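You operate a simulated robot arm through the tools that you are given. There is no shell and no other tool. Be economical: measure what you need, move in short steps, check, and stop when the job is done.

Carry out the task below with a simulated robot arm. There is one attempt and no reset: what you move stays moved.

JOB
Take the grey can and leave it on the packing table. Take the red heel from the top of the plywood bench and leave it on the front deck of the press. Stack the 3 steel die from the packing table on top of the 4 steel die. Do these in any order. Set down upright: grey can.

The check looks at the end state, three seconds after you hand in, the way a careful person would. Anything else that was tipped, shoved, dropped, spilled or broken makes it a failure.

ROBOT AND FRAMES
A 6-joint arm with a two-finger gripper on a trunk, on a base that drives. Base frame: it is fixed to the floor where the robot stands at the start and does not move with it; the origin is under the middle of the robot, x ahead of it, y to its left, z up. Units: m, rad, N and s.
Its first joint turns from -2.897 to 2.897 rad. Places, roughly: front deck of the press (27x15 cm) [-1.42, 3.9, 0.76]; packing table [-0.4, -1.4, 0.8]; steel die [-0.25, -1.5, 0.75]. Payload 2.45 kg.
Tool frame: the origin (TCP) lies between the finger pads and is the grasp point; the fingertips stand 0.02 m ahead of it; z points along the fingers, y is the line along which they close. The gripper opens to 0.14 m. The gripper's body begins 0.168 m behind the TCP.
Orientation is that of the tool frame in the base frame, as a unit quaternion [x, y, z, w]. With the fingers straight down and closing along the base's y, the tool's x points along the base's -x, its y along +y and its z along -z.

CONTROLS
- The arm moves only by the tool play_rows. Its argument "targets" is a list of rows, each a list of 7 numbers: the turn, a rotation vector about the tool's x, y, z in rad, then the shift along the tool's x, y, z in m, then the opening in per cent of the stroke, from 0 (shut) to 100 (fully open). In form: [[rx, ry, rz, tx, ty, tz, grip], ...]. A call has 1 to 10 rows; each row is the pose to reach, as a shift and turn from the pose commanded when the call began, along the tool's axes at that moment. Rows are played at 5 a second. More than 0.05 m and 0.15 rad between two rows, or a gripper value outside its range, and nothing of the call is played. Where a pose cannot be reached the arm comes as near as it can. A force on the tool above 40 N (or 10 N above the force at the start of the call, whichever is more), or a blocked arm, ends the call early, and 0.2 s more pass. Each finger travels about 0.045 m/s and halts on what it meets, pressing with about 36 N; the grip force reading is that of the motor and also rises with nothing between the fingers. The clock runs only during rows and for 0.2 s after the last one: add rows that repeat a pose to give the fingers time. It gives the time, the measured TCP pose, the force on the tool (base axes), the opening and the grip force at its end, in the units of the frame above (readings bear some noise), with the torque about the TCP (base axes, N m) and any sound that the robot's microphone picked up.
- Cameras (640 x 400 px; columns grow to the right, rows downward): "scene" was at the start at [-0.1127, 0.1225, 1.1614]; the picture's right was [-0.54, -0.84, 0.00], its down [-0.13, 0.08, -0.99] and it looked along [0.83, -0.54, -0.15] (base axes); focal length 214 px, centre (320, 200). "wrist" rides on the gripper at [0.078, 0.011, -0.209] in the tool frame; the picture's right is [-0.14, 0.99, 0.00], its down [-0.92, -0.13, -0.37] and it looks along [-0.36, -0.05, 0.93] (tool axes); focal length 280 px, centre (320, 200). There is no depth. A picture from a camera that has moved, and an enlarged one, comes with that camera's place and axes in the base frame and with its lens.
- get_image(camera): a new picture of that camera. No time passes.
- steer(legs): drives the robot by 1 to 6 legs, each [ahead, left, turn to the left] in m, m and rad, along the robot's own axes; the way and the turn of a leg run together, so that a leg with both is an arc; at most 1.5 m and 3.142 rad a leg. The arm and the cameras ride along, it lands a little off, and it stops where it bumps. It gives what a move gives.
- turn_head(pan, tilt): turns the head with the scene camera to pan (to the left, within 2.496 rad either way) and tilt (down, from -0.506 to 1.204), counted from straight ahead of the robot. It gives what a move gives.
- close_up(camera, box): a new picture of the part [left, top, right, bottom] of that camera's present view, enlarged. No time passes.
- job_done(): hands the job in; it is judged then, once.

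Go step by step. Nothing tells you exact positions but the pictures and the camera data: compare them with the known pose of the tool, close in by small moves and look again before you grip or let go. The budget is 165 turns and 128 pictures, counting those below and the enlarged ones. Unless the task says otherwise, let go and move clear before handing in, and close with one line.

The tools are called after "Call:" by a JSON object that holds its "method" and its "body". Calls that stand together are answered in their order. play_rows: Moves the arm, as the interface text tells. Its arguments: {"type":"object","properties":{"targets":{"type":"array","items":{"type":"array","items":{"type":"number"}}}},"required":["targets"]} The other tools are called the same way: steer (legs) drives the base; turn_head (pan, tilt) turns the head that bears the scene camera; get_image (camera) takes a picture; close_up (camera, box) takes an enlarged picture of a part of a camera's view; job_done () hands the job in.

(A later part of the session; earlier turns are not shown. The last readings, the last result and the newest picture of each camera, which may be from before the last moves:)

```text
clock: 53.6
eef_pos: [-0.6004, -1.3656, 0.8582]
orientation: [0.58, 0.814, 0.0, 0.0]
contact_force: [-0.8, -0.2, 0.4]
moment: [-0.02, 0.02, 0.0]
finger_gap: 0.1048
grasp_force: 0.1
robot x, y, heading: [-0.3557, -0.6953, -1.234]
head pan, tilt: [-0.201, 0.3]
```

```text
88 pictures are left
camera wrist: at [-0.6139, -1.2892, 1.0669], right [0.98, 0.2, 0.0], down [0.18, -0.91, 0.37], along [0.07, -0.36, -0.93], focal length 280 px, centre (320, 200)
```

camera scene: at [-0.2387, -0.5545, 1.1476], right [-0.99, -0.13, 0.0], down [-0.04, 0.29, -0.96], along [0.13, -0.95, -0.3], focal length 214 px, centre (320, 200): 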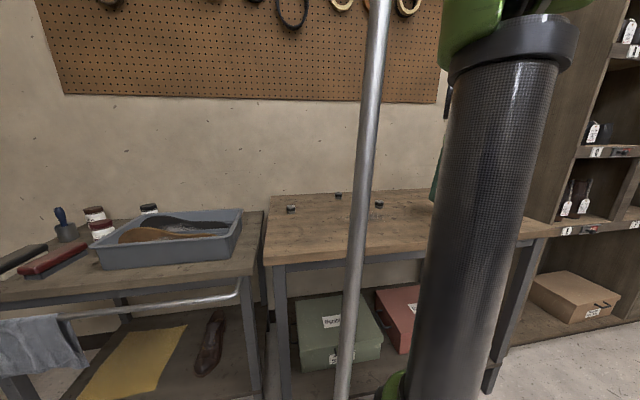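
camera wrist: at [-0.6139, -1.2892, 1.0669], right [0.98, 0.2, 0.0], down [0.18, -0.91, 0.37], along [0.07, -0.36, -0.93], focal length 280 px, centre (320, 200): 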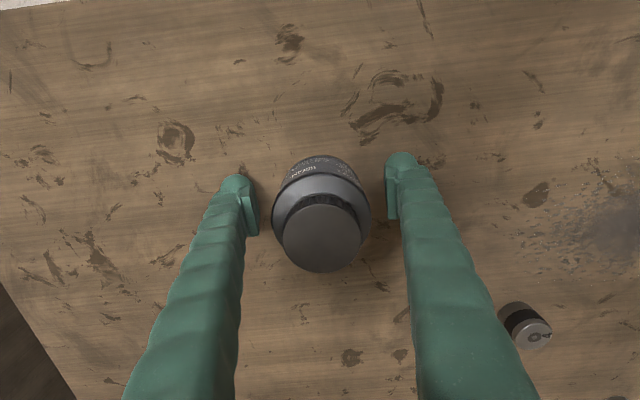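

The can stands upright and free. Lift straight up and move toward the dies.

Call:
{"method": "play_rows", "body": {"targets": [[0, 0, 0, 0, 0, -0.03, 75], [0, 0, 0, 0, 0, -0.07, 75], [0, 0, 0, 0, 0, -0.11, 75], [0, 0, 0, 0, 0, -0.15, 75], [0, 0, 0, 0, 0.045, -0.16, 75], [0, 0, 0, 0, 0.09, -0.16, 75], [0, 0, 0, 0, 0.135, -0.16, 75], [0, 0, 0, 0, 0.18, -0.16, 75], [0, 0, 0, 0, 0.225, -0.16, 75]]}}

Call:
{"method": "get_image", "body": {"camera": "wrist"}}

```text
clock: 55.6
eef_pos: [-0.3867, -1.2929, 1.0192]
orientation: [0.58, 0.814, 0.001, -0.001]
contact_force: [-0.2, -1.0, -0.2]
moment: [0.05, -0.03, 0.0]
finger_gap: 0.105
grasp_force: 0.0
robot x, y, heading: [-0.3498, -0.6955, -1.239]
head pan, tilt: [-0.201, 0.3]
```

```text
87 pictures are left
camera wrist: at [-0.401, -1.2166, 1.2286], right [0.98, 0.19, 0.0], down [0.18, -0.91, 0.37], along [0.07, -0.36, -0.93], focal length 280 px, centre (320, 200)
```

wrist: 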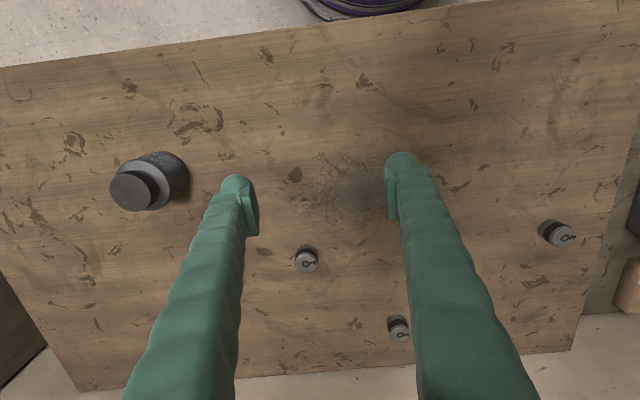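

Call:
{"method": "close_up", "body": {"camera": "wrist", "box": [280, 230, 440, 350]}}

Call:
{"method": "close_up", "body": {"camera": "wrist", "box": [520, 200, 600, 260]}}

```text
3.33 times, centred on (360, 290) of wrist
camera zoom: at [-0.401, -1.2166, 1.2286], right [0.98, 0.19, 0.0], down [0.18, -0.91, 0.37], along [0.07, -0.36, -0.93], focal length 935 px, centre (187, -100)
```

zoom: 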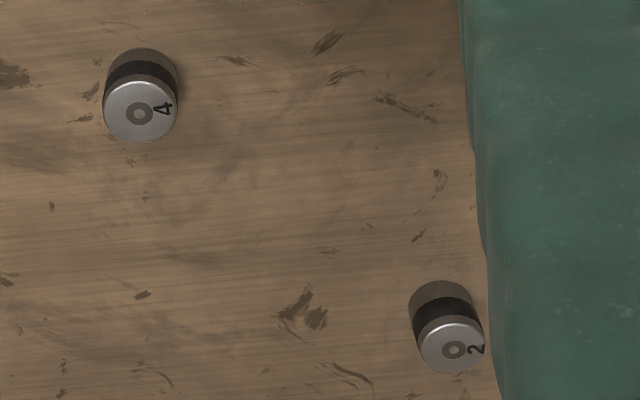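

```text
6.67 times, centred on (560, 230) of wrist
camera zoom: at [-0.401, -1.2166, 1.2286], right [0.98, 0.19, 0.0], down [0.18, -0.91, 0.37], along [0.07, -0.36, -0.93], focal length 1869 px, centre (-1280, 0)
```

zoom: 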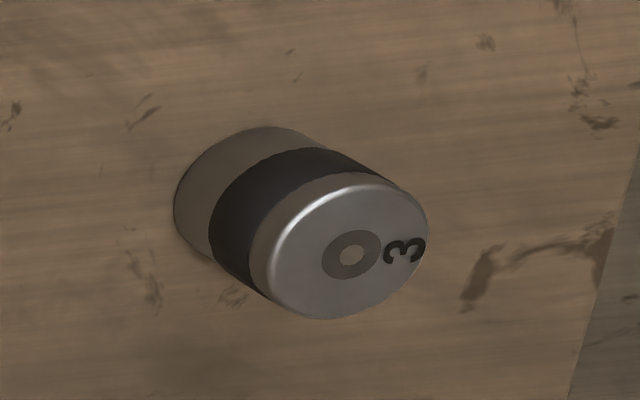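

A is "3" at ≈(0.003,-1.353), C is "4" at ≈(-0.374,-1.473), B is "2". Move above die 3.

Call:
{"method": "play_rows", "body": {"targets": [[0, 0, 0, -0.0205, 0.0387, 0, 70], [0, 0, 0, -0.041, 0.0773, 0, 70], [0, 0, 0, -0.0617, 0.116, 0, 70], [0, 0, 0, -0.082, 0.1547, 0, 70], [0, 0, 0, -0.1028, 0.1933, 0, 70], [0, 0, 0, -0.123, 0.232, 0, 65], [0, 0, 0, -0.144, 0.271, 0, 60], [0, 0, 0, -0.1645, 0.309, 0, 60], [0, 0, 0, -0.185, 0.348, 0, 60], [0, 0, 0, -0.185, 0.348, 0.04, 60]]}}

Call:
{"method": "get_image", "body": {"camera": "wrist"}}

```text
clock: 57.8
eef_pos: [0.0014, -1.3532, 0.979]
orientation: [0.58, 0.815, 0.0, 0.0]
contact_force: [0.0, -0.2, 0.1]
moment: [0.02, 0.0, 0.02]
finger_gap: 0.0841
grasp_force: 0.1
robot x, y, heading: [-0.3567, -0.6965, -1.232]
head pan, tilt: [-0.201, 0.3]
```

```text
84 pictures are left
camera wrist: at [-0.0121, -1.2758, 1.1878], right [0.98, 0.2, 0.0], down [0.18, -0.91, 0.37], along [0.07, -0.36, -0.93], focal length 280 px, centre (320, 200)
```

wrist: 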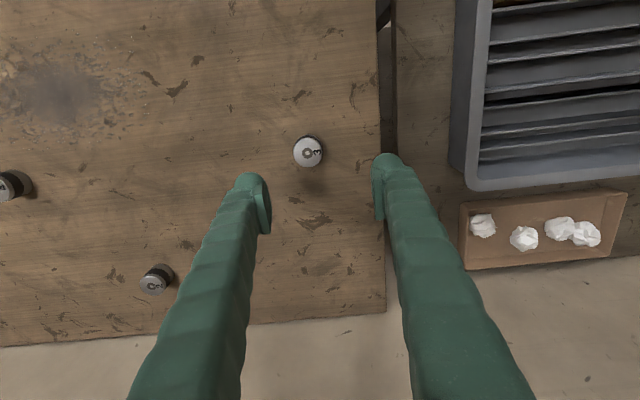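

Die 3 is about 1.2 cm off; correct and descend partly.

Call:
{"method": "play_rows", "body": {"targets": [[0, 0, 0, 0.01, -0.012, 0.03, 60], [0, 0, 0, 0.01, -0.012, 0.06, 55], [0, 0, 0, 0.01, -0.012, 0.085, 50]]}}

Call:
{"method": "get_image", "body": {"camera": "wrist"}}

Call:
{"method": "turn_head", "body": {"pan": 0.25, "tilt": 0.4}}

Call:
{"method": "get_image", "body": {"camera": "scene"}}

```text
clock: 58.6
eef_pos: [-0.0135, -1.3477, 0.8936]
orientation: [0.58, 0.815, 0.0, 0.0]
contact_force: [-0.3, 0.0, 0.6]
moment: [0.0, 0.01, 0.02]
finger_gap: 0.0698
grasp_force: 0.0
robot x, y, heading: [-0.3531, -0.6951, -1.234]
head pan, tilt: [-0.201, 0.3]
```

```text
83 pictures are left
camera wrist: at [-0.0281, -1.2713, 1.1026], right [0.98, 0.2, 0.0], down [0.18, -0.91, 0.37], along [0.07, -0.36, -0.93], focal length 280 px, centre (320, 200)
```

wrist: 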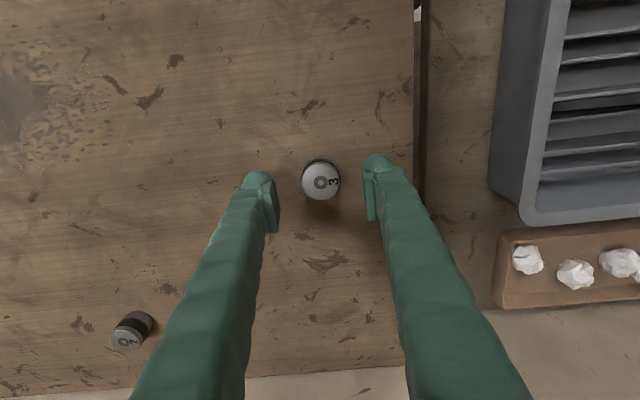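

```text
clock: 59.5
eef_pos: [-0.0124, -1.3485, 0.8934]
orientation: [0.58, 0.815, 0.001, 0.001]
contact_force: [0.7, 0.4, 1.1]
moment: [-0.03, 0.02, -0.01]
finger_gap: 0.0699
grasp_force: 0.0
robot x, y, heading: [-0.3553, -0.6978, -1.238]
head pan, tilt: [0.25, 0.4]
```

```text
82 pictures are left
camera scene: at [-0.2, -0.5393, 1.1383], right [-0.83, -0.55, 0.0], down [-0.21, 0.32, -0.92], along [0.51, -0.77, -0.39], focal length 214 px, centre (320, 200)
```

scene: 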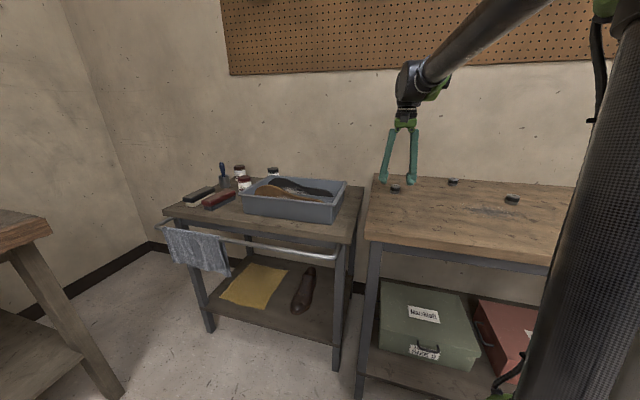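

Well centred. Check heights with a close-up.

Call:
{"method": "close_up", "body": {"camera": "scene", "box": [370, 150, 434, 200]}}

```text
8.00 times, centred on (402, 175) of scene
camera zoom: at [-0.2, -0.5393, 1.1383], right [-0.83, -0.55, 0.0], down [-0.21, 0.32, -0.92], along [0.51, -0.77, -0.39], focal length 1716 px, centre (-336, 400)
```

zoom: 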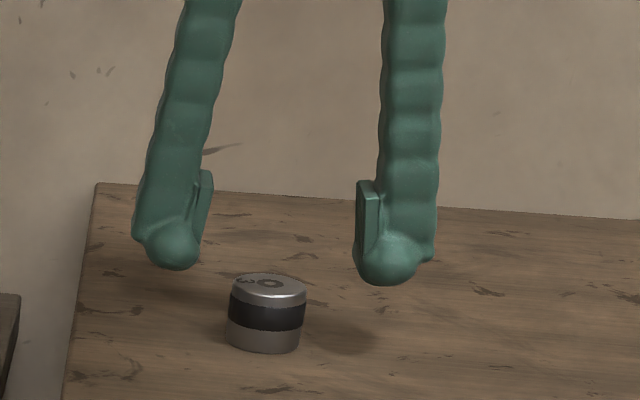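

Die is ≈0.037 m wide, 0.028 m high; top ≈0.865. I'll go down 2.6 cm and close.

Call:
{"method": "play_rows", "body": {"targets": [[0, 0, 0, 0, -0.001, 0.01, 50], [0, 0, 0, 0, -0.001, 0.02, 50], [0, 0, 0, 0, -0.001, 0.027, 50], [0, 0, 0, 0, -0.001, 0.027, 38], [0, 0, 0, 0, -0.001, 0.027, 28], [0, 0, 0, 0, -0.001, 0.027, 20], [0, 0, 0, 0, -0.001, 0.027, 15], [0, 0, 0, 0, -0.001, 0.027, 15]]}}

Call:
{"method": "close_up", "body": {"camera": "scene", "box": [370, 150, 434, 200]}}

```text
clock: 61.3
eef_pos: [-0.0138, -1.3467, 0.8675]
orientation: [0.58, 0.815, 0.0, 0.0]
contact_force: [0.8, 0.4, -0.3]
moment: [-0.01, -0.02, 0.02]
finger_gap: 0.0323
grasp_force: 36.2
robot x, y, heading: [-0.3527, -0.6984, -1.239]
head pan, tilt: [0.25, 0.4]
```

```text
8.00 times, centred on (402, 175) of scene
camera zoom: at [-0.1999, -0.5392, 1.1383], right [-0.83, -0.55, 0.0], down [-0.21, 0.32, -0.92], along [0.51, -0.77, -0.39], focal length 1716 px, centre (-336, 400)
```

zoom: 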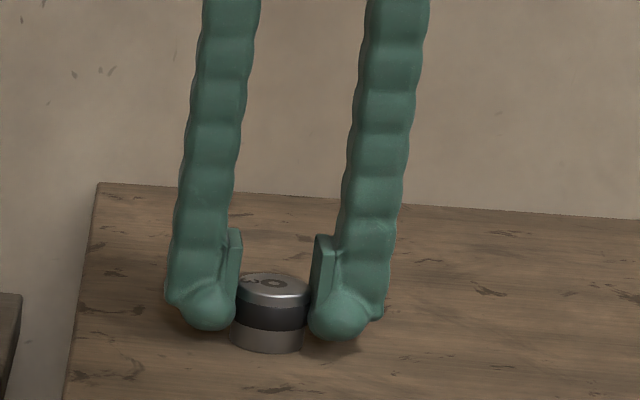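

Gripped (0.032 m). Lift and carry to above die 4.

Call:
{"method": "play_rows", "body": {"targets": [[0, 0, 0, 0, 0, -0.04, 15], [0, 0, 0, 0, 0, -0.08, 15], [0, 0, 0, 0, -0.0477, -0.085, 15], [0, 0, 0, 0, -0.0954, -0.085, 15], [0, 0, 0, 0, -0.143, -0.085, 15], [0, 0, 0, 0, -0.19, -0.085, 15], [0, 0, 0, 0, -0.238, -0.085, 15], [0, 0, 0, 0, -0.286, -0.085, 15], [0, 0, 0, 0, -0.333, -0.085, 15], [0, 0, 0, 0, -0.3785, -0.085, 15]]}}

Call:
{"method": "get_image", "body": {"camera": "wrist"}}

Call:
{"method": "turn_head", "body": {"pan": 0.1, "tilt": 0.4}}

Call:
{"method": "get_image", "body": {"camera": "scene"}}

```text
clock: 63.5
eef_pos: [-0.3683, -1.4725, 0.952]
orientation: [0.579, 0.816, -0.001, -0.001]
contact_force: [-0.3, -0.2, -2.0]
moment: [-0.02, 0.02, -0.01]
finger_gap: 0.0323
grasp_force: 36.0
robot x, y, heading: [-0.3536, -0.696, -1.236]
head pan, tilt: [0.25, 0.4]
```

```text
79 pictures are left
camera wrist: at [-0.3831, -1.3955, 1.1611], right [0.98, 0.2, 0.0], down [0.18, -0.91, 0.37], along [0.07, -0.36, -0.93], focal length 280 px, centre (320, 200)
```

wrist: 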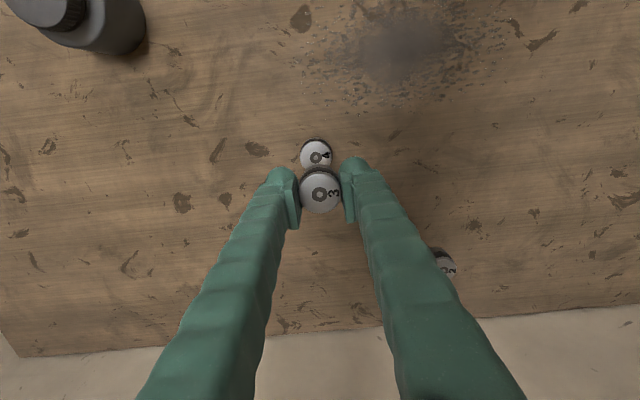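

```text
clock: 64.2
eef_pos: [-0.3685, -1.4719, 0.9518]
orientation: [0.58, 0.815, 0.001, -0.001]
contact_force: [-0.8, 0.6, -1.7]
moment: [0.03, 0.03, 0.0]
finger_gap: 0.0322
grasp_force: 35.8
robot x, y, heading: [-0.3538, -0.6945, -1.238]
head pan, tilt: [0.099, 0.4]
```

```text
78 pictures are left
camera scene: at [-0.2121, -0.5461, 1.1383], right [-0.91, -0.42, 0.0], down [-0.16, 0.35, -0.92], along [0.39, -0.84, -0.39], focal length 214 px, centre (320, 200)
```

scene: 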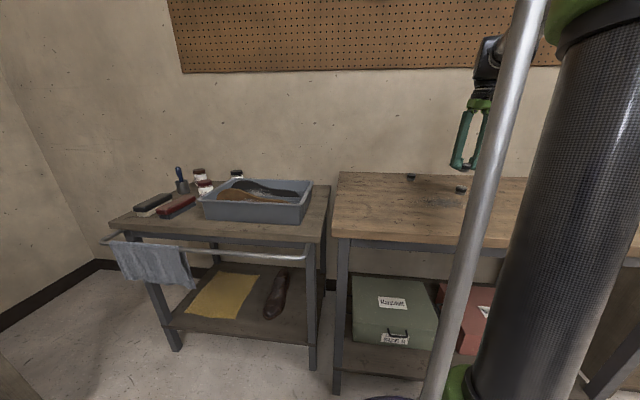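

Get precise pixel positions via close-up.

Call:
{"method": "close_up", "body": {"camera": "wrist", "box": [280, 130, 360, 220]}}

```text
4.44 times, centred on (320, 175) of wrist
camera zoom: at [-0.3832, -1.3955, 1.161], right [0.98, 0.19, 0.0], down [0.18, -0.91, 0.37], along [0.07, -0.36, -0.93], focal length 1246 px, centre (320, 311)
```

zoom: 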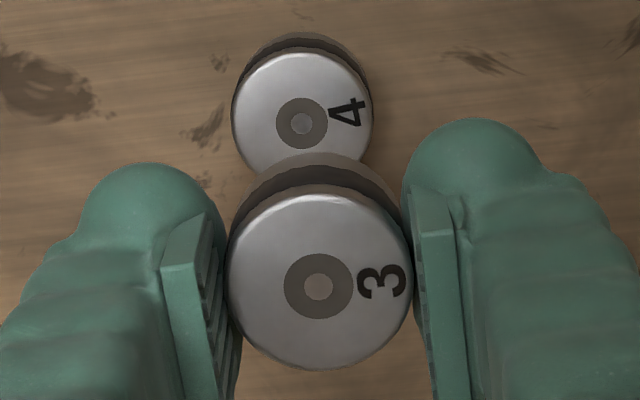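

Die 4 lies ~1.1 cm toward the robot and 3 mm right from die 3. Correct, descend 3.5 cm and recheck.

Call:
{"method": "play_rows", "body": {"targets": [[0, 0, 0, 0.011, -0.0026, 0, 15], [0, 0, 0, 0.011, -0.0026, 0.02, 15], [0, 0, 0, 0.011, -0.0026, 0.035, 15], [0, 0, 0, 0.011, -0.0026, 0.035, 15]]}}

Call:
{"method": "close_up", "body": {"camera": "wrist", "box": [280, 130, 360, 220]}}

Call:
{"method": "turn_head", "body": {"pan": 0.5, "tilt": 0.4}}

Call:
{"method": "get_image", "body": {"camera": "scene"}}

```text
clock: 65.2
eef_pos: [-0.3755, -1.4628, 0.9157]
orientation: [0.58, 0.815, 0.0, 0.0]
contact_force: [0.1, 0.2, -1.8]
moment: [-0.01, 0.02, -0.03]
finger_gap: 0.0325
grasp_force: 36.2
robot x, y, heading: [-0.3519, -0.6954, -1.235]
head pan, tilt: [0.099, 0.4]
```

```text
4.44 times, centred on (320, 175) of wrist
camera zoom: at [-0.3903, -1.3861, 1.1257], right [0.98, 0.19, 0.0], down [0.18, -0.91, 0.37], along [0.07, -0.36, -0.93], focal length 1246 px, centre (320, 311)
```

zoom: 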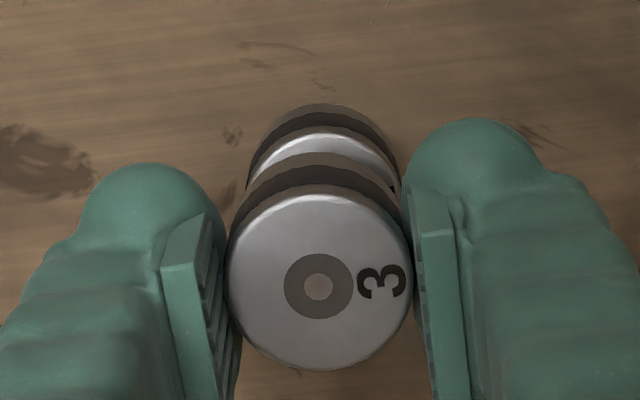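

```text
clock: 66.1
eef_pos: [-0.3749, -1.4634, 0.9165]
orientation: [0.58, 0.815, 0.0, 0.0]
contact_force: [-0.7, -0.3, -1.9]
moment: [0.01, -0.02, 0.0]
finger_gap: 0.0322
grasp_force: 36.2
robot x, y, heading: [-0.3515, -0.694, -1.236]
head pan, tilt: [0.499, 0.4]
```

```text
75 pictures are left
camera scene: at [-0.1825, -0.5244, 1.1383], right [-0.67, -0.74, 0.0], down [-0.29, 0.26, -0.92], along [0.68, -0.62, -0.39], focal length 214 px, centre (320, 200)
```

scene: 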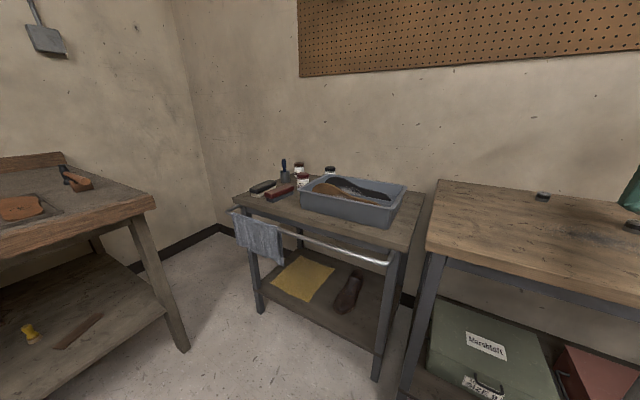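

Alignment looks within ~1 mm. Lower in fine steps until contact.

Call:
{"method": "play_rows", "body": {"targets": [[0, 0, 0, 0, 0, 0.005, 15], [0, 0, 0, 0, 0, 0.009, 15], [0, 0, 0, 0, 0, 0.0115, 15], [0, 0, 0, 0, 0, 0.0135, 15], [0, 0, 0, 0, 0, 0.0155, 15], [0, 0, 0, 0, 0, 0.0175, 15], [0, 0, 0, 0, 0, 0.0195, 15], [0, 0, 0, 0, 0, 0.0215, 15], [0, 0, 0, 0, 0, 0.0235, 15]]}}

Call:
{"method": "close_up", "body": {"camera": "wrist", "box": [280, 130, 360, 220]}}

```text
clock: 68.1
eef_pos: [-0.3747, -1.4619, 0.8944]
orientation: [0.58, 0.815, 0.0, 0.0]
contact_force: [0.1, -4.2, 22.8]
moment: [-0.04, 0.0, 0.05]
finger_gap: 0.0327
grasp_force: 36.3
robot x, y, heading: [-0.3536, -0.6961, -1.236]
head pan, tilt: [0.499, 0.4]
```

```text
4.44 times, centred on (320, 175) of wrist
camera zoom: at [-0.3902, -1.3844, 1.1028], right [0.98, 0.2, 0.0], down [0.18, -0.91, 0.37], along [0.07, -0.36, -0.93], focal length 1246 px, centre (320, 311)
```

zoom: 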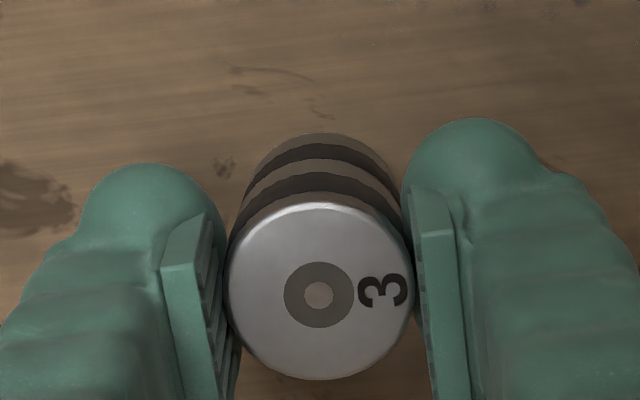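

Seated and aligned on die 4. Ease the pressure and open gently.

Call:
{"method": "play_rows", "body": {"targets": [[0, 0, 0, 0, 0, -0.001, 15], [0, 0, 0, 0, 0, -0.001, 22], [0, 0, 0, 0, 0, -0.001, 28], [0, 0, 0, 0, 0, -0.001, 36], [0, 0, 0, 0, 0, -0.001, 45], [0, 0, 0, 0, 0, -0.001, 48]]}}

Call:
{"method": "get_image", "body": {"camera": "wrist"}}

```text
clock: 69.5
eef_pos: [-0.3761, -1.4614, 0.8948]
orientation: [0.579, 0.815, 0.0, -0.001]
contact_force: [-0.5, -0.4, 0.4]
moment: [0.01, 0.0, 0.01]
finger_gap: 0.0672
grasp_force: 0.0
robot x, y, heading: [-0.3541, -0.6965, -1.229]
head pan, tilt: [0.499, 0.4]
```

```text
73 pictures are left
camera wrist: at [-0.3903, -1.385, 1.1032], right [0.98, 0.2, 0.0], down [0.18, -0.91, 0.37], along [0.07, -0.36, -0.93], focal length 280 px, centre (320, 200)
```

wrist: 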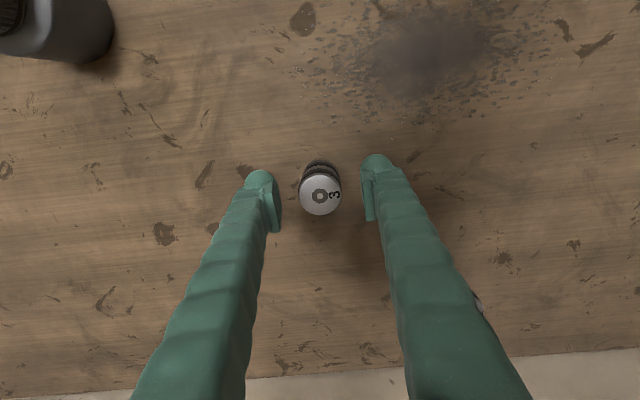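

Released; lift clear, retract and verify the stack.

Call:
{"method": "play_rows", "body": {"targets": [[0, 0, 0, 0, 0, -0.03, 48], [0, 0, 0, 0, 0, -0.07, 48], [0, 0, 0, 0, 0, -0.11, 60], [0, 0, 0, 0, 0, -0.15, 60], [0, 0, 0, 0.04, 0.02, -0.17, 60], [0, 0, 0, 0.08, 0.04, -0.18, 60], [0, 0, 0, 0.12, 0.06, -0.18, 60], [0, 0, 0, 0.16, 0.09, -0.18, 60], [0, 0, 0, 0.2, 0.12, -0.18, 60], [0, 0, 0, 0.24, 0.15, -0.18, 60]]}}

Call:
{"method": "play_rows", "body": {"targets": [[0, 0, 0, 0.03, 0.03, 0, 60], [0, 0, 0, 0.06, 0.06, 0, 60], [0, 0, 0, 0.07, 0.1, 0, 60], [0, 0, 0, 0.07, 0.13, 0, 60]]}}

Call:
{"method": "turn_head", "body": {"pan": -0.1, "tilt": 0.4}}

Call:
{"method": "get_image", "body": {"camera": "scene"}}

Call:
{"method": "get_image", "body": {"camera": "wrist"}}

```text
clock: 71.7
eef_pos: [-0.3134, -1.1856, 1.0747]
orientation: [0.579, 0.816, 0.0, 0.001]
contact_force: [-0.7, -0.2, 0.1]
moment: [0.09, 0.0, 0.01]
finger_gap: 0.0843
grasp_force: 0.0
robot x, y, heading: [-0.3527, -0.6971, -1.239]
head pan, tilt: [0.499, 0.4]
```

```text
clock: 72.7
eef_pos: [-0.2125, -1.0776, 1.0755]
orientation: [0.581, 0.814, 0.0, 0.0]
contact_force: [-0.7, 0.4, 0.6]
moment: [-0.02, -0.01, 0.02]
finger_gap: 0.0841
grasp_force: 0.0
robot x, y, heading: [-0.3525, -0.6988, -1.242]
head pan, tilt: [0.499, 0.4]
```

```text
clock: 73.7
eef_pos: [-0.2123, -1.0769, 1.0773]
orientation: [0.58, 0.815, 0.0, 0.0]
contact_force: [0.0, -0.9, 0.5]
moment: [0.0, 0.0, -0.04]
finger_gap: 0.0842
grasp_force: 0.2
robot x, y, heading: [-0.3556, -0.6973, -1.238]
head pan, tilt: [-0.099, 0.4]
```

```text
72 pictures are left
camera scene: at [-0.2294, -0.5519, 1.1383], right [-0.97, -0.23, 0.0], down [-0.09, 0.38, -0.92], along [0.22, -0.9, -0.39], focal length 214 px, centre (320, 200)
```

scene: 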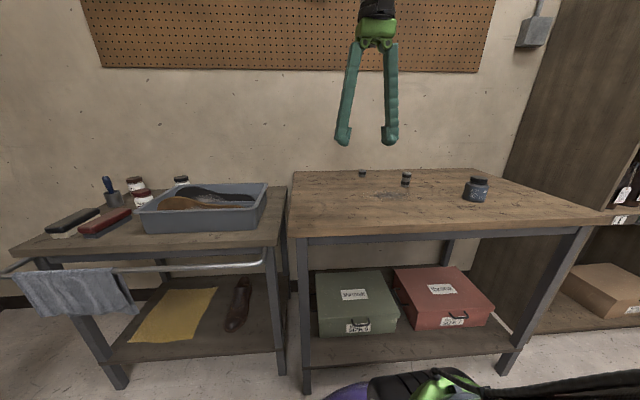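

```text
71 pictures are left
camera wrist: at [-0.2273, -1.001, 1.285], right [0.98, 0.2, 0.0], down [0.18, -0.91, 0.37], along [0.07, -0.36, -0.93], focal length 280 px, centre (320, 200)
```

wrist: 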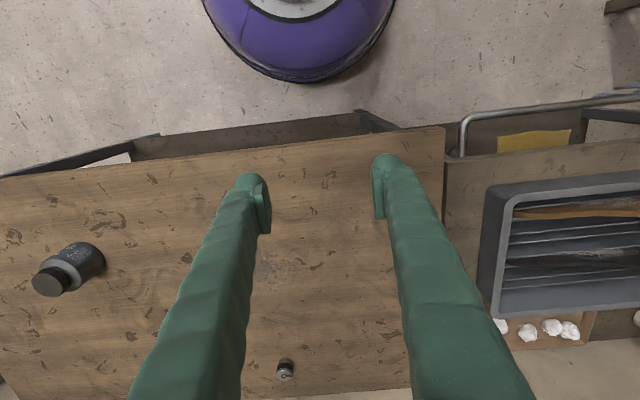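

Both jobs look right: dies stacked, can upright. Now back off and drive to the red heel at the bench.

Call:
{"method": "steer", "body": {"legs": [[-0.5, 0, 0], [0, 0, 1.488], [0.45, 0.49, 0]]}}

Call:
{"method": "turn_head", "body": {"pan": 0.0, "tilt": 0.45}}

Call:
{"method": "get_image", "body": {"camera": "scene"}}

Call:
{"method": "get_image", "body": {"camera": "wrist"}}

```text
clock: 83.5
eef_pos: [0.1952, 0.4614, 1.0762]
orientation: [-0.119, 0.993, 0.001, 0.001]
contact_force: [-0.5, 0.2, -0.2]
moment: [0.02, -0.02, 0.0]
finger_gap: 0.0838
grasp_force: 0.0
robot x, y, heading: [-0.1981, 0.3563, 0.236]
head pan, tilt: [-0.099, 0.4]
```

```text
clock: 84.2
eef_pos: [0.1947, 0.4613, 1.0754]
orientation: [-0.12, 0.993, 0.0, 0.0]
contact_force: [-0.1, -0.5, 0.0]
moment: [-0.01, -0.01, 0.01]
finger_gap: 0.0839
grasp_force: 0.1
robot x, y, heading: [-0.1981, 0.3601, 0.239]
head pan, tilt: [0.0, 0.45]
```

```text
70 pictures are left
camera scene: at [-0.3352, 0.5017, 1.1336], right [0.24, -0.97, 0.0], down [-0.42, -0.1, -0.9], along [0.87, 0.21, -0.44], focal length 214 px, centre (320, 200)
```

scene: 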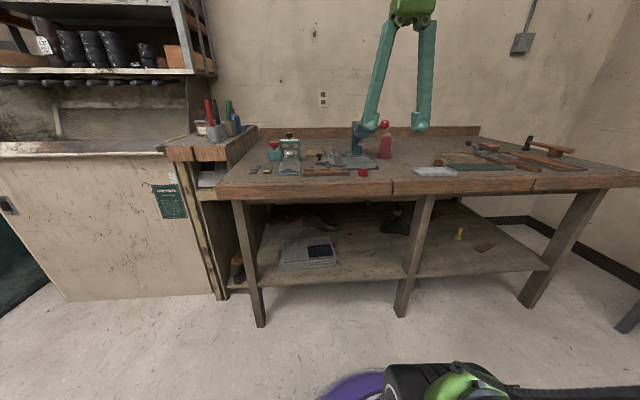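

```text
69 pictures are left
camera wrist: at [0.1169, 0.4523, 1.285], right [-0.1, 0.99, 0.0], down [0.92, 0.09, 0.37], along [0.37, 0.04, -0.93], focal length 280 px, centre (320, 200)
```

wrist: 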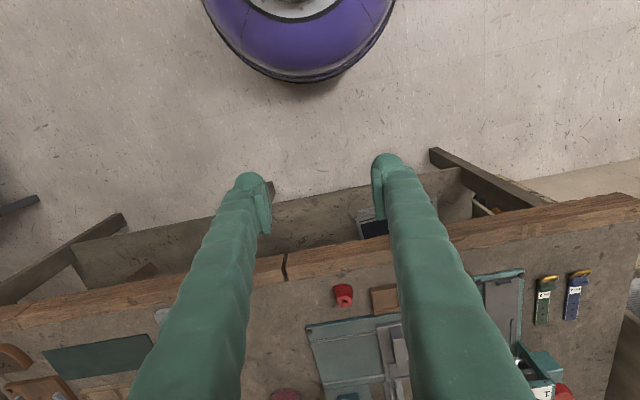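

Heel triangulates to (0.462, 0.530), z≈0.87. Move above it.

Call:
{"method": "play_rows", "body": {"targets": [[0, 0, 0, -0.045, 0.001, 0, 55], [0, 0, 0, -0.09, 0.002, 0, 50], [0, 0, 0, -0.135, 0.003, 0, 45], [0, 0, 0, -0.18, 0.004, 0, 45], [0, 0, 0, -0.225, 0.004, 0, 45], [0, 0, 0, -0.268, 0.004, 0.01, 45], [0, 0, 0, -0.276, 0.004, 0.05, 45], [0, 0, 0, -0.276, 0.004, 0.09, 45], [0, 0, 0, -0.276, 0.004, 0.11, 45]]}}

Call:
{"method": "get_image", "body": {"camera": "wrist"}}

Call:
{"method": "close_up", "body": {"camera": "scene", "box": [320, 130, 400, 190]}}

```text
clock: 86.2
eef_pos: [0.4635, 0.5288, 0.966]
orientation: [-0.12, 0.993, -0.001, 0.0]
contact_force: [-0.1, -0.3, -0.1]
moment: [-0.03, -0.01, 0.02]
finger_gap: 0.0629
grasp_force: 0.0
robot x, y, heading: [-0.1974, 0.3573, 0.238]
head pan, tilt: [0.0, 0.45]
```

```text
68 pictures are left
camera wrist: at [0.3851, 0.5202, 1.1741], right [-0.1, 0.99, 0.0], down [0.92, 0.09, 0.37], along [0.37, 0.04, -0.93], focal length 280 px, centre (320, 200)
```

wrist: 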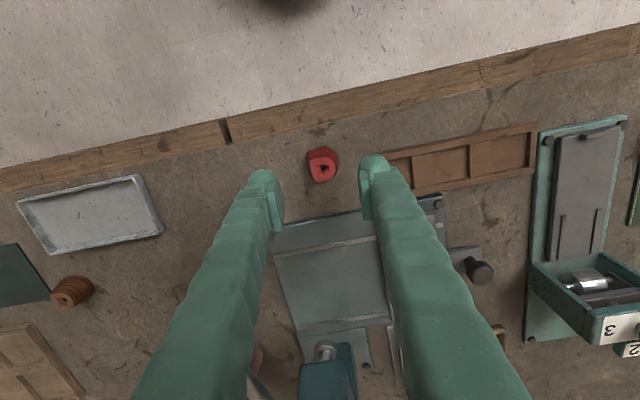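

```text
6.67 times, centred on (360, 160) of scene
camera zoom: at [-0.3351, 0.5018, 1.1336], right [0.24, -0.97, 0.0], down [-0.42, -0.1, -0.9], along [0.87, 0.21, -0.44], focal length 1430 px, centre (53, 467)
```

zoom: 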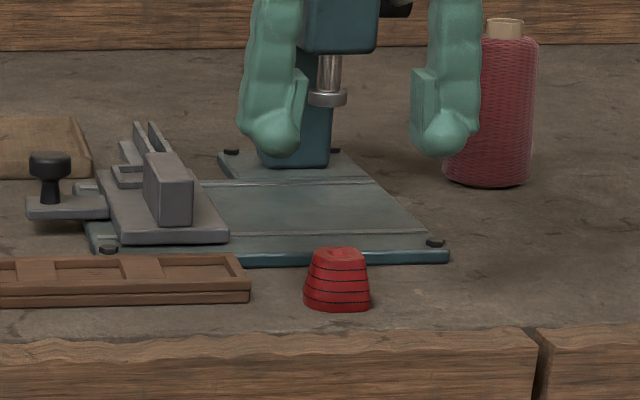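

Heel is tapered (wider at the base), centred within 2 mm. Descend carefully.

Call:
{"method": "play_rows", "body": {"targets": [[0, 0, 0, 0.001, 0.001, 0.03, 43], [0, 0, 0, 0.001, 0.001, 0.055, 43], [0, 0, 0, 0.001, 0.001, 0.07, 43], [0, 0, 0, 0.001, 0.001, 0.078, 43]]}}

Call:
{"method": "close_up", "body": {"camera": "scene", "box": [320, 130, 400, 190]}}

Call:
{"method": "close_up", "body": {"camera": "wrist", "box": [220, 100, 420, 240]}}

```text
clock: 87.2
eef_pos: [0.4624, 0.53, 0.8877]
orientation: [-0.12, 0.993, -0.001, 0.0]
contact_force: [0.1, 0.7, 0.6]
moment: [0.01, 0.01, -0.04]
finger_gap: 0.0602
grasp_force: 0.1
robot x, y, heading: [-0.1934, 0.3604, 0.242]
head pan, tilt: [0.0, 0.45]
```

```text
6.67 times, centred on (360, 160) of scene
camera zoom: at [-0.3351, 0.5018, 1.1336], right [0.24, -0.97, 0.0], down [-0.42, -0.1, -0.9], along [0.87, 0.21, -0.44], focal length 1430 px, centre (53, 467)
```

zoom: 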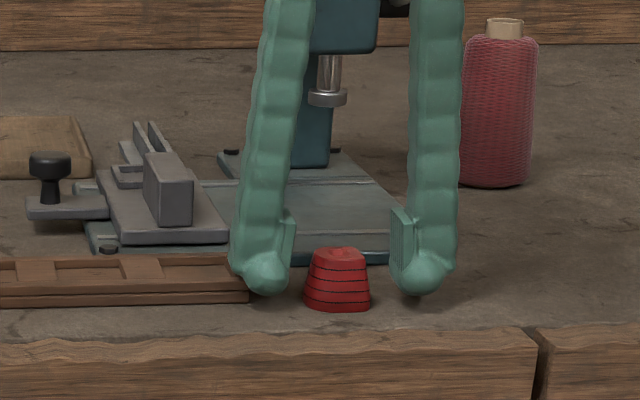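

```text
2.86 times, centred on (320, 170) of wrist
camera zoom: at [0.3838, 0.5218, 1.0967], right [-0.1, 0.99, 0.0], down [0.92, 0.09, 0.37], along [0.37, 0.04, -0.93], focal length 801 px, centre (320, 286)
```

zoom: 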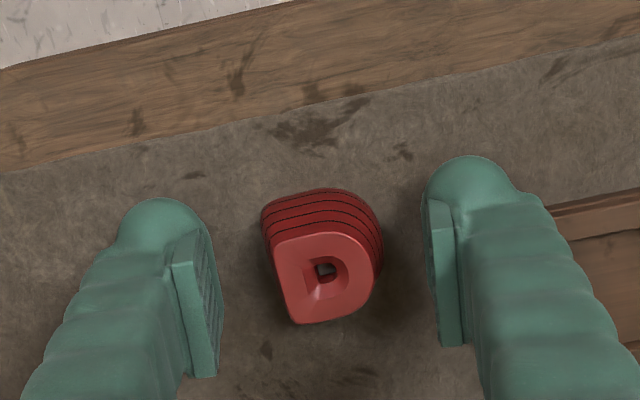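

Pads are roughly parallel to the heel's flat side and clear of the tray. Descend 5 mm and close.

Call:
{"method": "play_rows", "body": {"targets": [[0, 0, 0, 0, 0.001, 0.003, 43], [0, 0, 0, 0, 0.001, 0.005, 43], [0, 0, 0, 0, 0.001, 0.005, 35], [0, 0, 0, 0, 0.001, 0.005, 25], [0, 0, 0, 0, 0.001, 0.005, 18], [0, 0, 0, 0, 0.001, 0.005, 12], [0, 0, 0, 0, 0.001, 0.005, 12]]}}

Call:
{"method": "close_up", "body": {"camera": "scene", "box": [320, 130, 400, 190]}}

Call:
{"method": "close_up", "body": {"camera": "wrist", "box": [220, 100, 420, 240]}}

```text
clock: 88.8
eef_pos: [0.4606, 0.5317, 0.8838]
orientation: [-0.119, 0.993, 0.0, 0.0]
contact_force: [0.1, -0.2, -0.2]
moment: [-0.01, 0.0, -0.01]
finger_gap: 0.032
grasp_force: 35.9
robot x, y, heading: [-0.1989, 0.3536, 0.237]
head pan, tilt: [0.0, 0.45]
```

```text
6.67 times, centred on (360, 160) of scene
camera zoom: at [-0.3351, 0.5018, 1.1336], right [0.24, -0.97, 0.0], down [-0.42, -0.1, -0.9], along [0.87, 0.21, -0.44], focal length 1430 px, centre (53, 467)
```

zoom: 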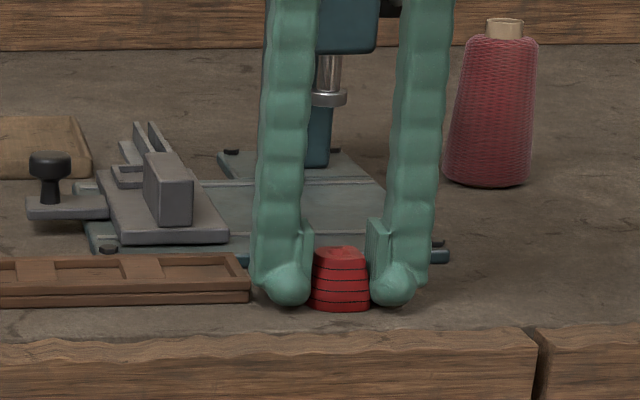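

```text
2.86 times, centred on (320, 170) of wrist
camera zoom: at [0.3831, 0.523, 1.0915], right [-0.1, 0.99, 0.0], down [0.92, 0.09, 0.37], along [0.37, 0.04, -0.93], focal length 801 px, centre (320, 286)
```

zoom: 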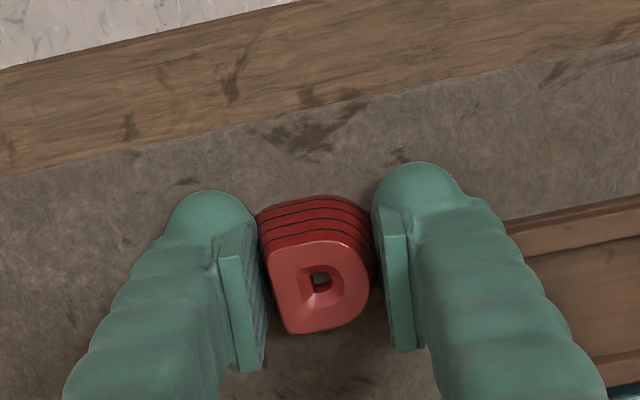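

Gripped. Lift slightly and check the hold.

Call:
{"method": "play_rows", "body": {"targets": [[0, 0, 0, 0, 0, -0.01, 8], [0, 0, 0, 0, 0, -0.02, 8], [0, 0, 0, 0, 0, -0.04, 8], [0, 0, 0, 0, 0, -0.06, 8]]}}

Call:
{"method": "close_up", "body": {"camera": "wrist", "box": [220, 100, 420, 240]}}

Call:
{"method": "close_up", "body": {"camera": "scene", "box": [320, 130, 400, 190]}}

```text
clock: 89.8
eef_pos: [0.461, 0.5324, 0.9448]
orientation: [-0.119, 0.993, 0.0, 0.0]
contact_force: [0.1, -0.3, -0.2]
moment: [-0.01, -0.01, 0.01]
finger_gap: 0.0316
grasp_force: 35.9
robot x, y, heading: [-0.1983, 0.3528, 0.239]
head pan, tilt: [0.0, 0.45]
```

```text
2.86 times, centred on (320, 170) of wrist
camera zoom: at [0.3838, 0.5234, 1.1535], right [-0.1, 0.99, 0.0], down [0.92, 0.09, 0.37], along [0.37, 0.04, -0.93], focal length 801 px, centre (320, 286)
```

zoom: 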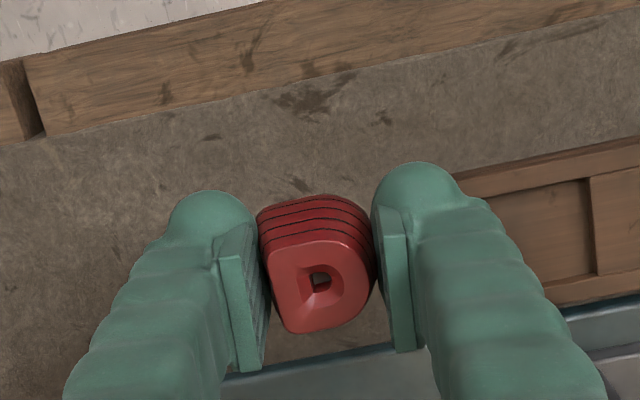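

```text
6.67 times, centred on (360, 160) of scene
camera zoom: at [-0.335, 0.5018, 1.1336], right [0.24, -0.97, 0.0], down [-0.42, -0.1, -0.9], along [0.87, 0.21, -0.44], focal length 1430 px, centre (53, 467)
```

zoom: 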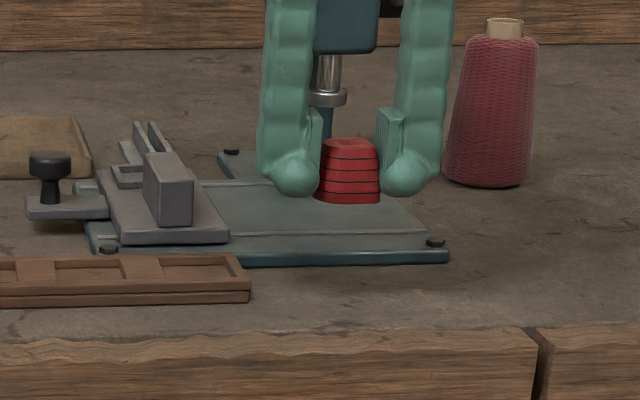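

Heel is held firmly and the bench is undisturbed. Raise and retract, then drive toward the press.

Call:
{"method": "play_rows", "body": {"targets": [[0, 0, 0, 0, 0, -0.04, 8], [0, 0, 0, 0, 0, -0.08, 8], [0, 0, 0, 0, 0, -0.12, 8], [0, 0, 0, 0.04, 0, -0.14, 8], [0, 0, 0, 0.085, 0, -0.15, 8], [0, 0, 0, 0.13, 0, -0.15, 8], [0, 0, 0, 0.175, 0, -0.15, 8], [0, 0, 0, 0.22, 0, -0.15, 8], [0, 0, 0, 0.26, 0, -0.15, 8]]}}

Call:
{"method": "steer", "body": {"legs": [[-0.3, 0, 0], [0, 0, 1.57], [1.2, -0.1, 0], [1.0, -0.1, 0]]}}

Call:
{"method": "turn_head", "body": {"pan": 0.0, "tilt": 0.3}}

Call:
{"method": "get_image", "body": {"camera": "scene"}}

Call:
{"method": "get_image", "body": {"camera": "wrist"}}

```text
clock: 91.8
eef_pos: [0.2085, 0.4693, 1.0911]
orientation: [-0.119, 0.993, 0.0, 0.0]
contact_force: [0.2, -0.1, -0.3]
moment: [-0.04, 0.1, 0.01]
finger_gap: 0.0316
grasp_force: 36.0
robot x, y, heading: [-0.1959, 0.3579, 0.238]
head pan, tilt: [0.0, 0.45]
```

```text
clock: 108.2
eef_pos: [-1.056, 2.8485, 1.0915]
orientation: [0.804, -0.594, 0.0, 0.0]
contact_force: [-0.3, -0.5, -0.7]
moment: [0.01, 0.01, 0.01]
finger_gap: 0.0315
grasp_force: 35.5
robot x, y, heading: [-0.9203, 2.4492, 1.868]
head pan, tilt: [0.0, 0.45]
```

```text
clock: 108.9
eef_pos: [-1.0552, 2.8495, 1.0909]
orientation: [0.804, -0.595, 0.001, 0.0]
contact_force: [-0.2, -0.4, 0.1]
moment: [0.01, 0.0, 0.01]
finger_gap: 0.0316
grasp_force: 35.9
robot x, y, heading: [-0.9187, 2.4474, 1.869]
head pan, tilt: [0.0, 0.3]
```

```text
60 pictures are left
camera scene: at [-1.0584, 2.3034, 1.1475], right [0.96, 0.29, 0.0], down [0.09, -0.28, -0.96], along [-0.28, 0.91, -0.3], focal length 214 px, centre (320, 200)
```

scene: 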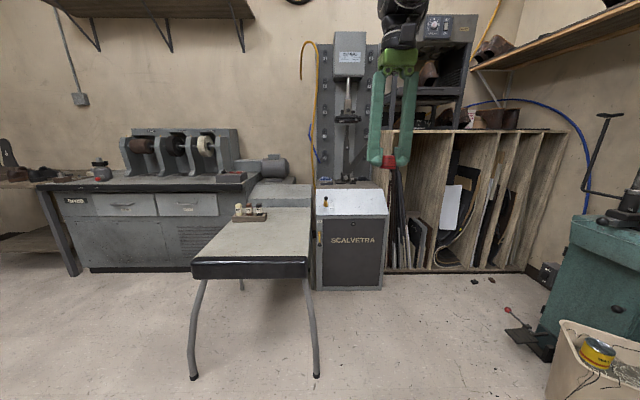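

```text
59 pictures are left
camera wrist: at [-1.0412, 2.7698, 1.3002], right [-0.99, -0.16, 0.0], down [-0.15, 0.92, 0.37], along [-0.06, 0.36, -0.93], focal length 280 px, centre (320, 200)
```

wrist: 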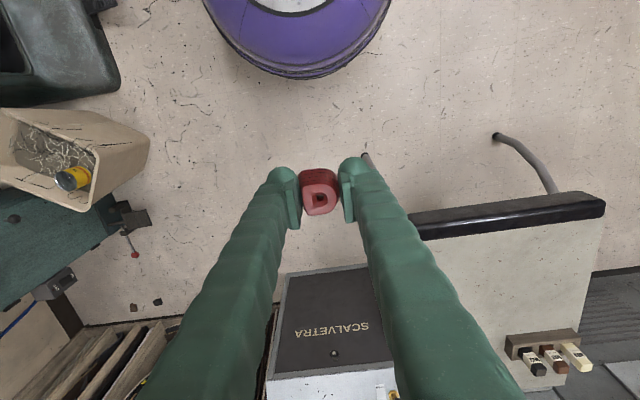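

The press (SCALVETRA) is ahead with a stool to its left. Let me zoom in on the deck before approaching.

Call:
{"method": "close_up", "body": {"camera": "scene", "box": [290, 100, 410, 220]}}

Call:
{"method": "steer", "body": {"legs": [[0.75, -0.22, 0]]}}

Call:
{"method": "turn_head", "body": {"pan": 0.2, "tilt": 0.5}}

Call:
{"method": "get_image", "body": {"camera": "scene"}}

Call:
{"method": "get_image", "body": {"camera": "wrist"}}

```text
3.33 times, centred on (350, 160) of scene
camera zoom: at [-1.0584, 2.3034, 1.1475], right [0.96, 0.29, 0.0], down [0.09, -0.28, -0.96], along [-0.28, 0.91, -0.3], focal length 715 px, centre (220, 333)
```

zoom: 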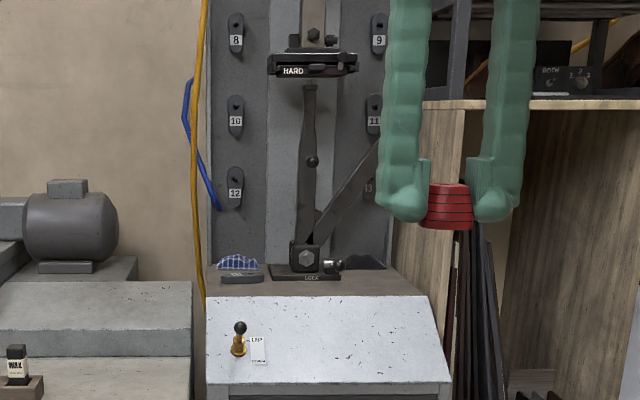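

```text
clock: 113.2
eef_pos: [-1.0757, 3.642, 1.0916]
orientation: [0.805, -0.593, 0.0, 0.0]
contact_force: [0.5, -0.3, -1.0]
moment: [0.0, -0.02, 0.0]
finger_gap: 0.031
grasp_force: 35.5
robot x, y, heading: [-0.9373, 3.2417, 1.875]
head pan, tilt: [0.0, 0.3]
```

```text
clock: 113.9
eef_pos: [-1.0755, 3.6426, 1.0912]
orientation: [0.806, -0.592, -0.001, 0.0]
contact_force: [0.6, -0.5, -0.2]
moment: [0.03, 0.03, -0.03]
finger_gap: 0.0309
grasp_force: 35.6
robot x, y, heading: [-0.9385, 3.244, 1.873]
head pan, tilt: [0.201, 0.499]
```

```text
57 pictures are left
camera scene: at [-1.0926, 3.0868, 1.1292], right [0.88, 0.48, 0.0], down [0.23, -0.42, -0.88], along [-0.42, 0.77, -0.48], focal length 214 px, centre (320, 200)
```

scene: 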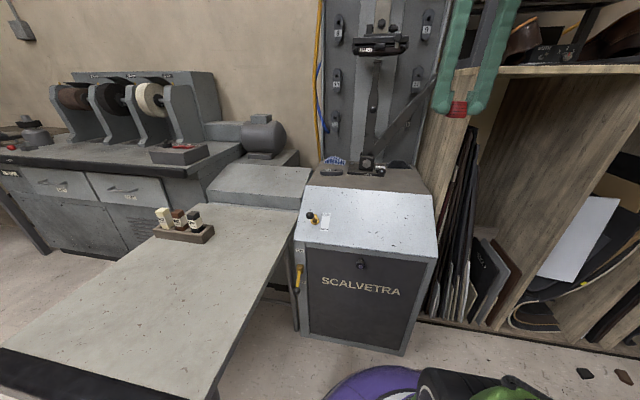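

```text
56 pictures are left
camera wrist: at [-1.0623, 3.5626, 1.3002], right [-0.99, -0.16, 0.0], down [-0.15, 0.92, 0.37], along [-0.06, 0.36, -0.93], focal length 280 px, centre (320, 200)
```

wrist: 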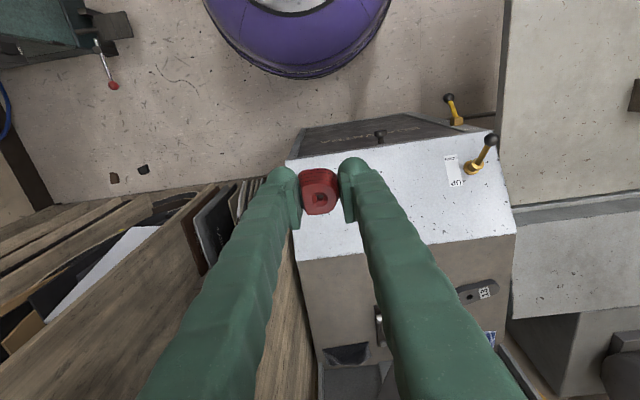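

Deck height ≈0.76 is confirmed by two views. Zoom in on the deck's items.

Call:
{"method": "close_up", "body": {"camera": "scene", "box": [290, 120, 450, 220]}}

Call:
{"method": "close_up", "body": {"camera": "wrist", "box": [280, 220, 540, 400]}}

```text
4.00 times, centred on (370, 170) of scene
camera zoom: at [-1.0926, 3.0868, 1.1292], right [0.88, 0.48, 0.0], down [0.23, -0.42, -0.88], along [-0.42, 0.77, -0.48], focal length 858 px, centre (120, 320)
```

zoom: 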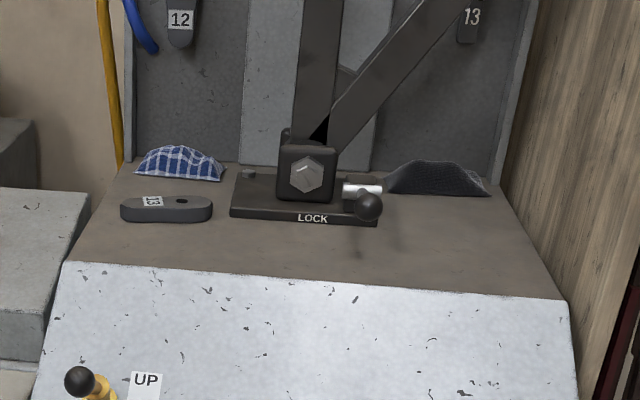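

```text
2.22 times, centred on (410, 310) of wrist
camera zoom: at [-1.0623, 3.5626, 1.3002], right [-0.99, -0.16, 0.0], down [-0.15, 0.92, 0.37], along [-0.06, 0.36, -0.93], focal length 623 px, centre (120, -44)
```

zoom: 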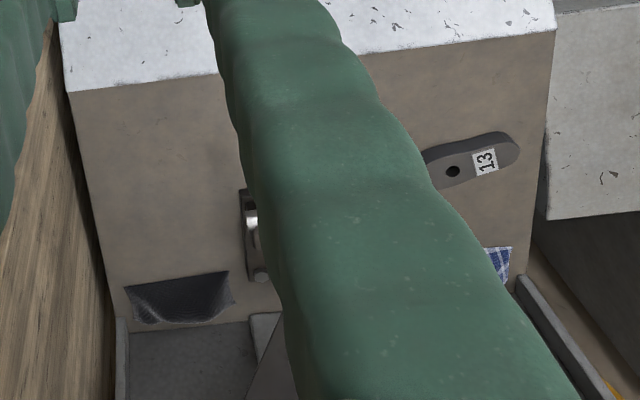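

There's a free strip in front of the LOCK plate; I'll aim for (-1.36, 3.887), away from the "13" handle. Move above it.

Call:
{"method": "play_rows", "body": {"targets": [[0, 0, 0, -0.0398, 0.0248, 0, 8], [0, 0, 0, -0.0795, 0.0495, 0, 8], [0, 0, 0, -0.119, 0.0743, 0, 8], [0, 0, 0, -0.159, 0.099, 0, 8], [0, 0, 0, -0.199, 0.124, 0, 8], [0, 0, 0, -0.2385, 0.1485, 0, 8], [0, 0, 0, -0.278, 0.173, 0, 8], [0, 0, 0, -0.318, 0.198, 0, 8], [0, 0, 0, -0.318, 0.198, 0.04, 8], [0, 0, 0, -0.318, 0.198, 0.08, 8]]}}

Call:
{"method": "get_image", "body": {"camera": "wrist"}}

Call:
{"method": "get_image", "body": {"camera": "scene"}}

```text
clock: 116.1
eef_pos: [-1.36, 3.8872, 1.0113]
orientation: [0.806, -0.592, 0.0, 0.0]
contact_force: [0.3, 0.2, 0.1]
moment: [0.02, -0.01, 0.01]
finger_gap: 0.0308
grasp_force: 36.0
robot x, y, heading: [-0.9397, 3.2409, 1.869]
head pan, tilt: [0.201, 0.499]
```

```text
53 pictures are left
camera wrist: at [-1.3466, 3.8082, 1.2202], right [-0.99, -0.16, 0.0], down [-0.15, 0.92, 0.37], along [-0.06, 0.36, -0.93], focal length 280 px, centre (320, 200)
```

wrist: 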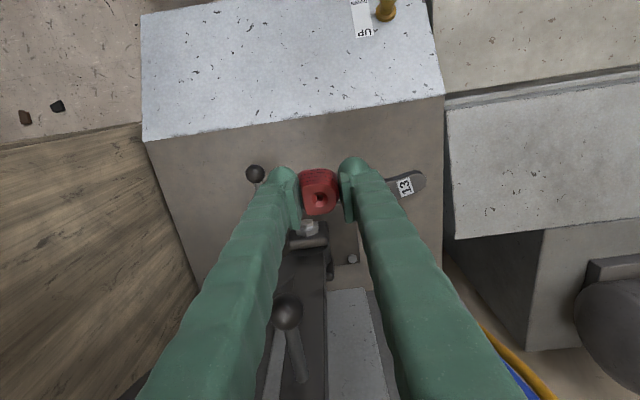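

```text
52 pictures are left
camera scene: at [-1.0928, 3.0869, 1.1291], right [0.88, 0.48, 0.0], down [0.23, -0.42, -0.88], along [-0.42, 0.77, -0.48], focal length 214 px, centre (320, 200)
```

scene: 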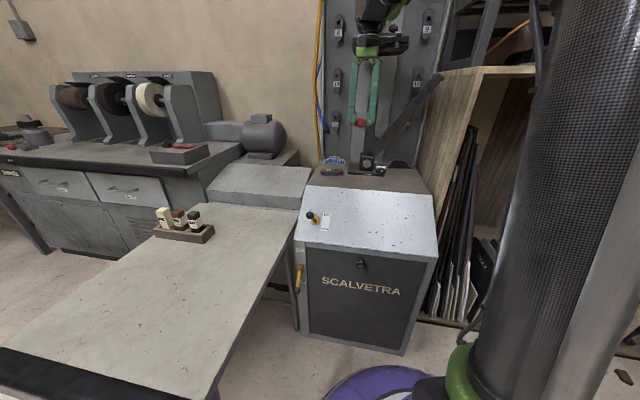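

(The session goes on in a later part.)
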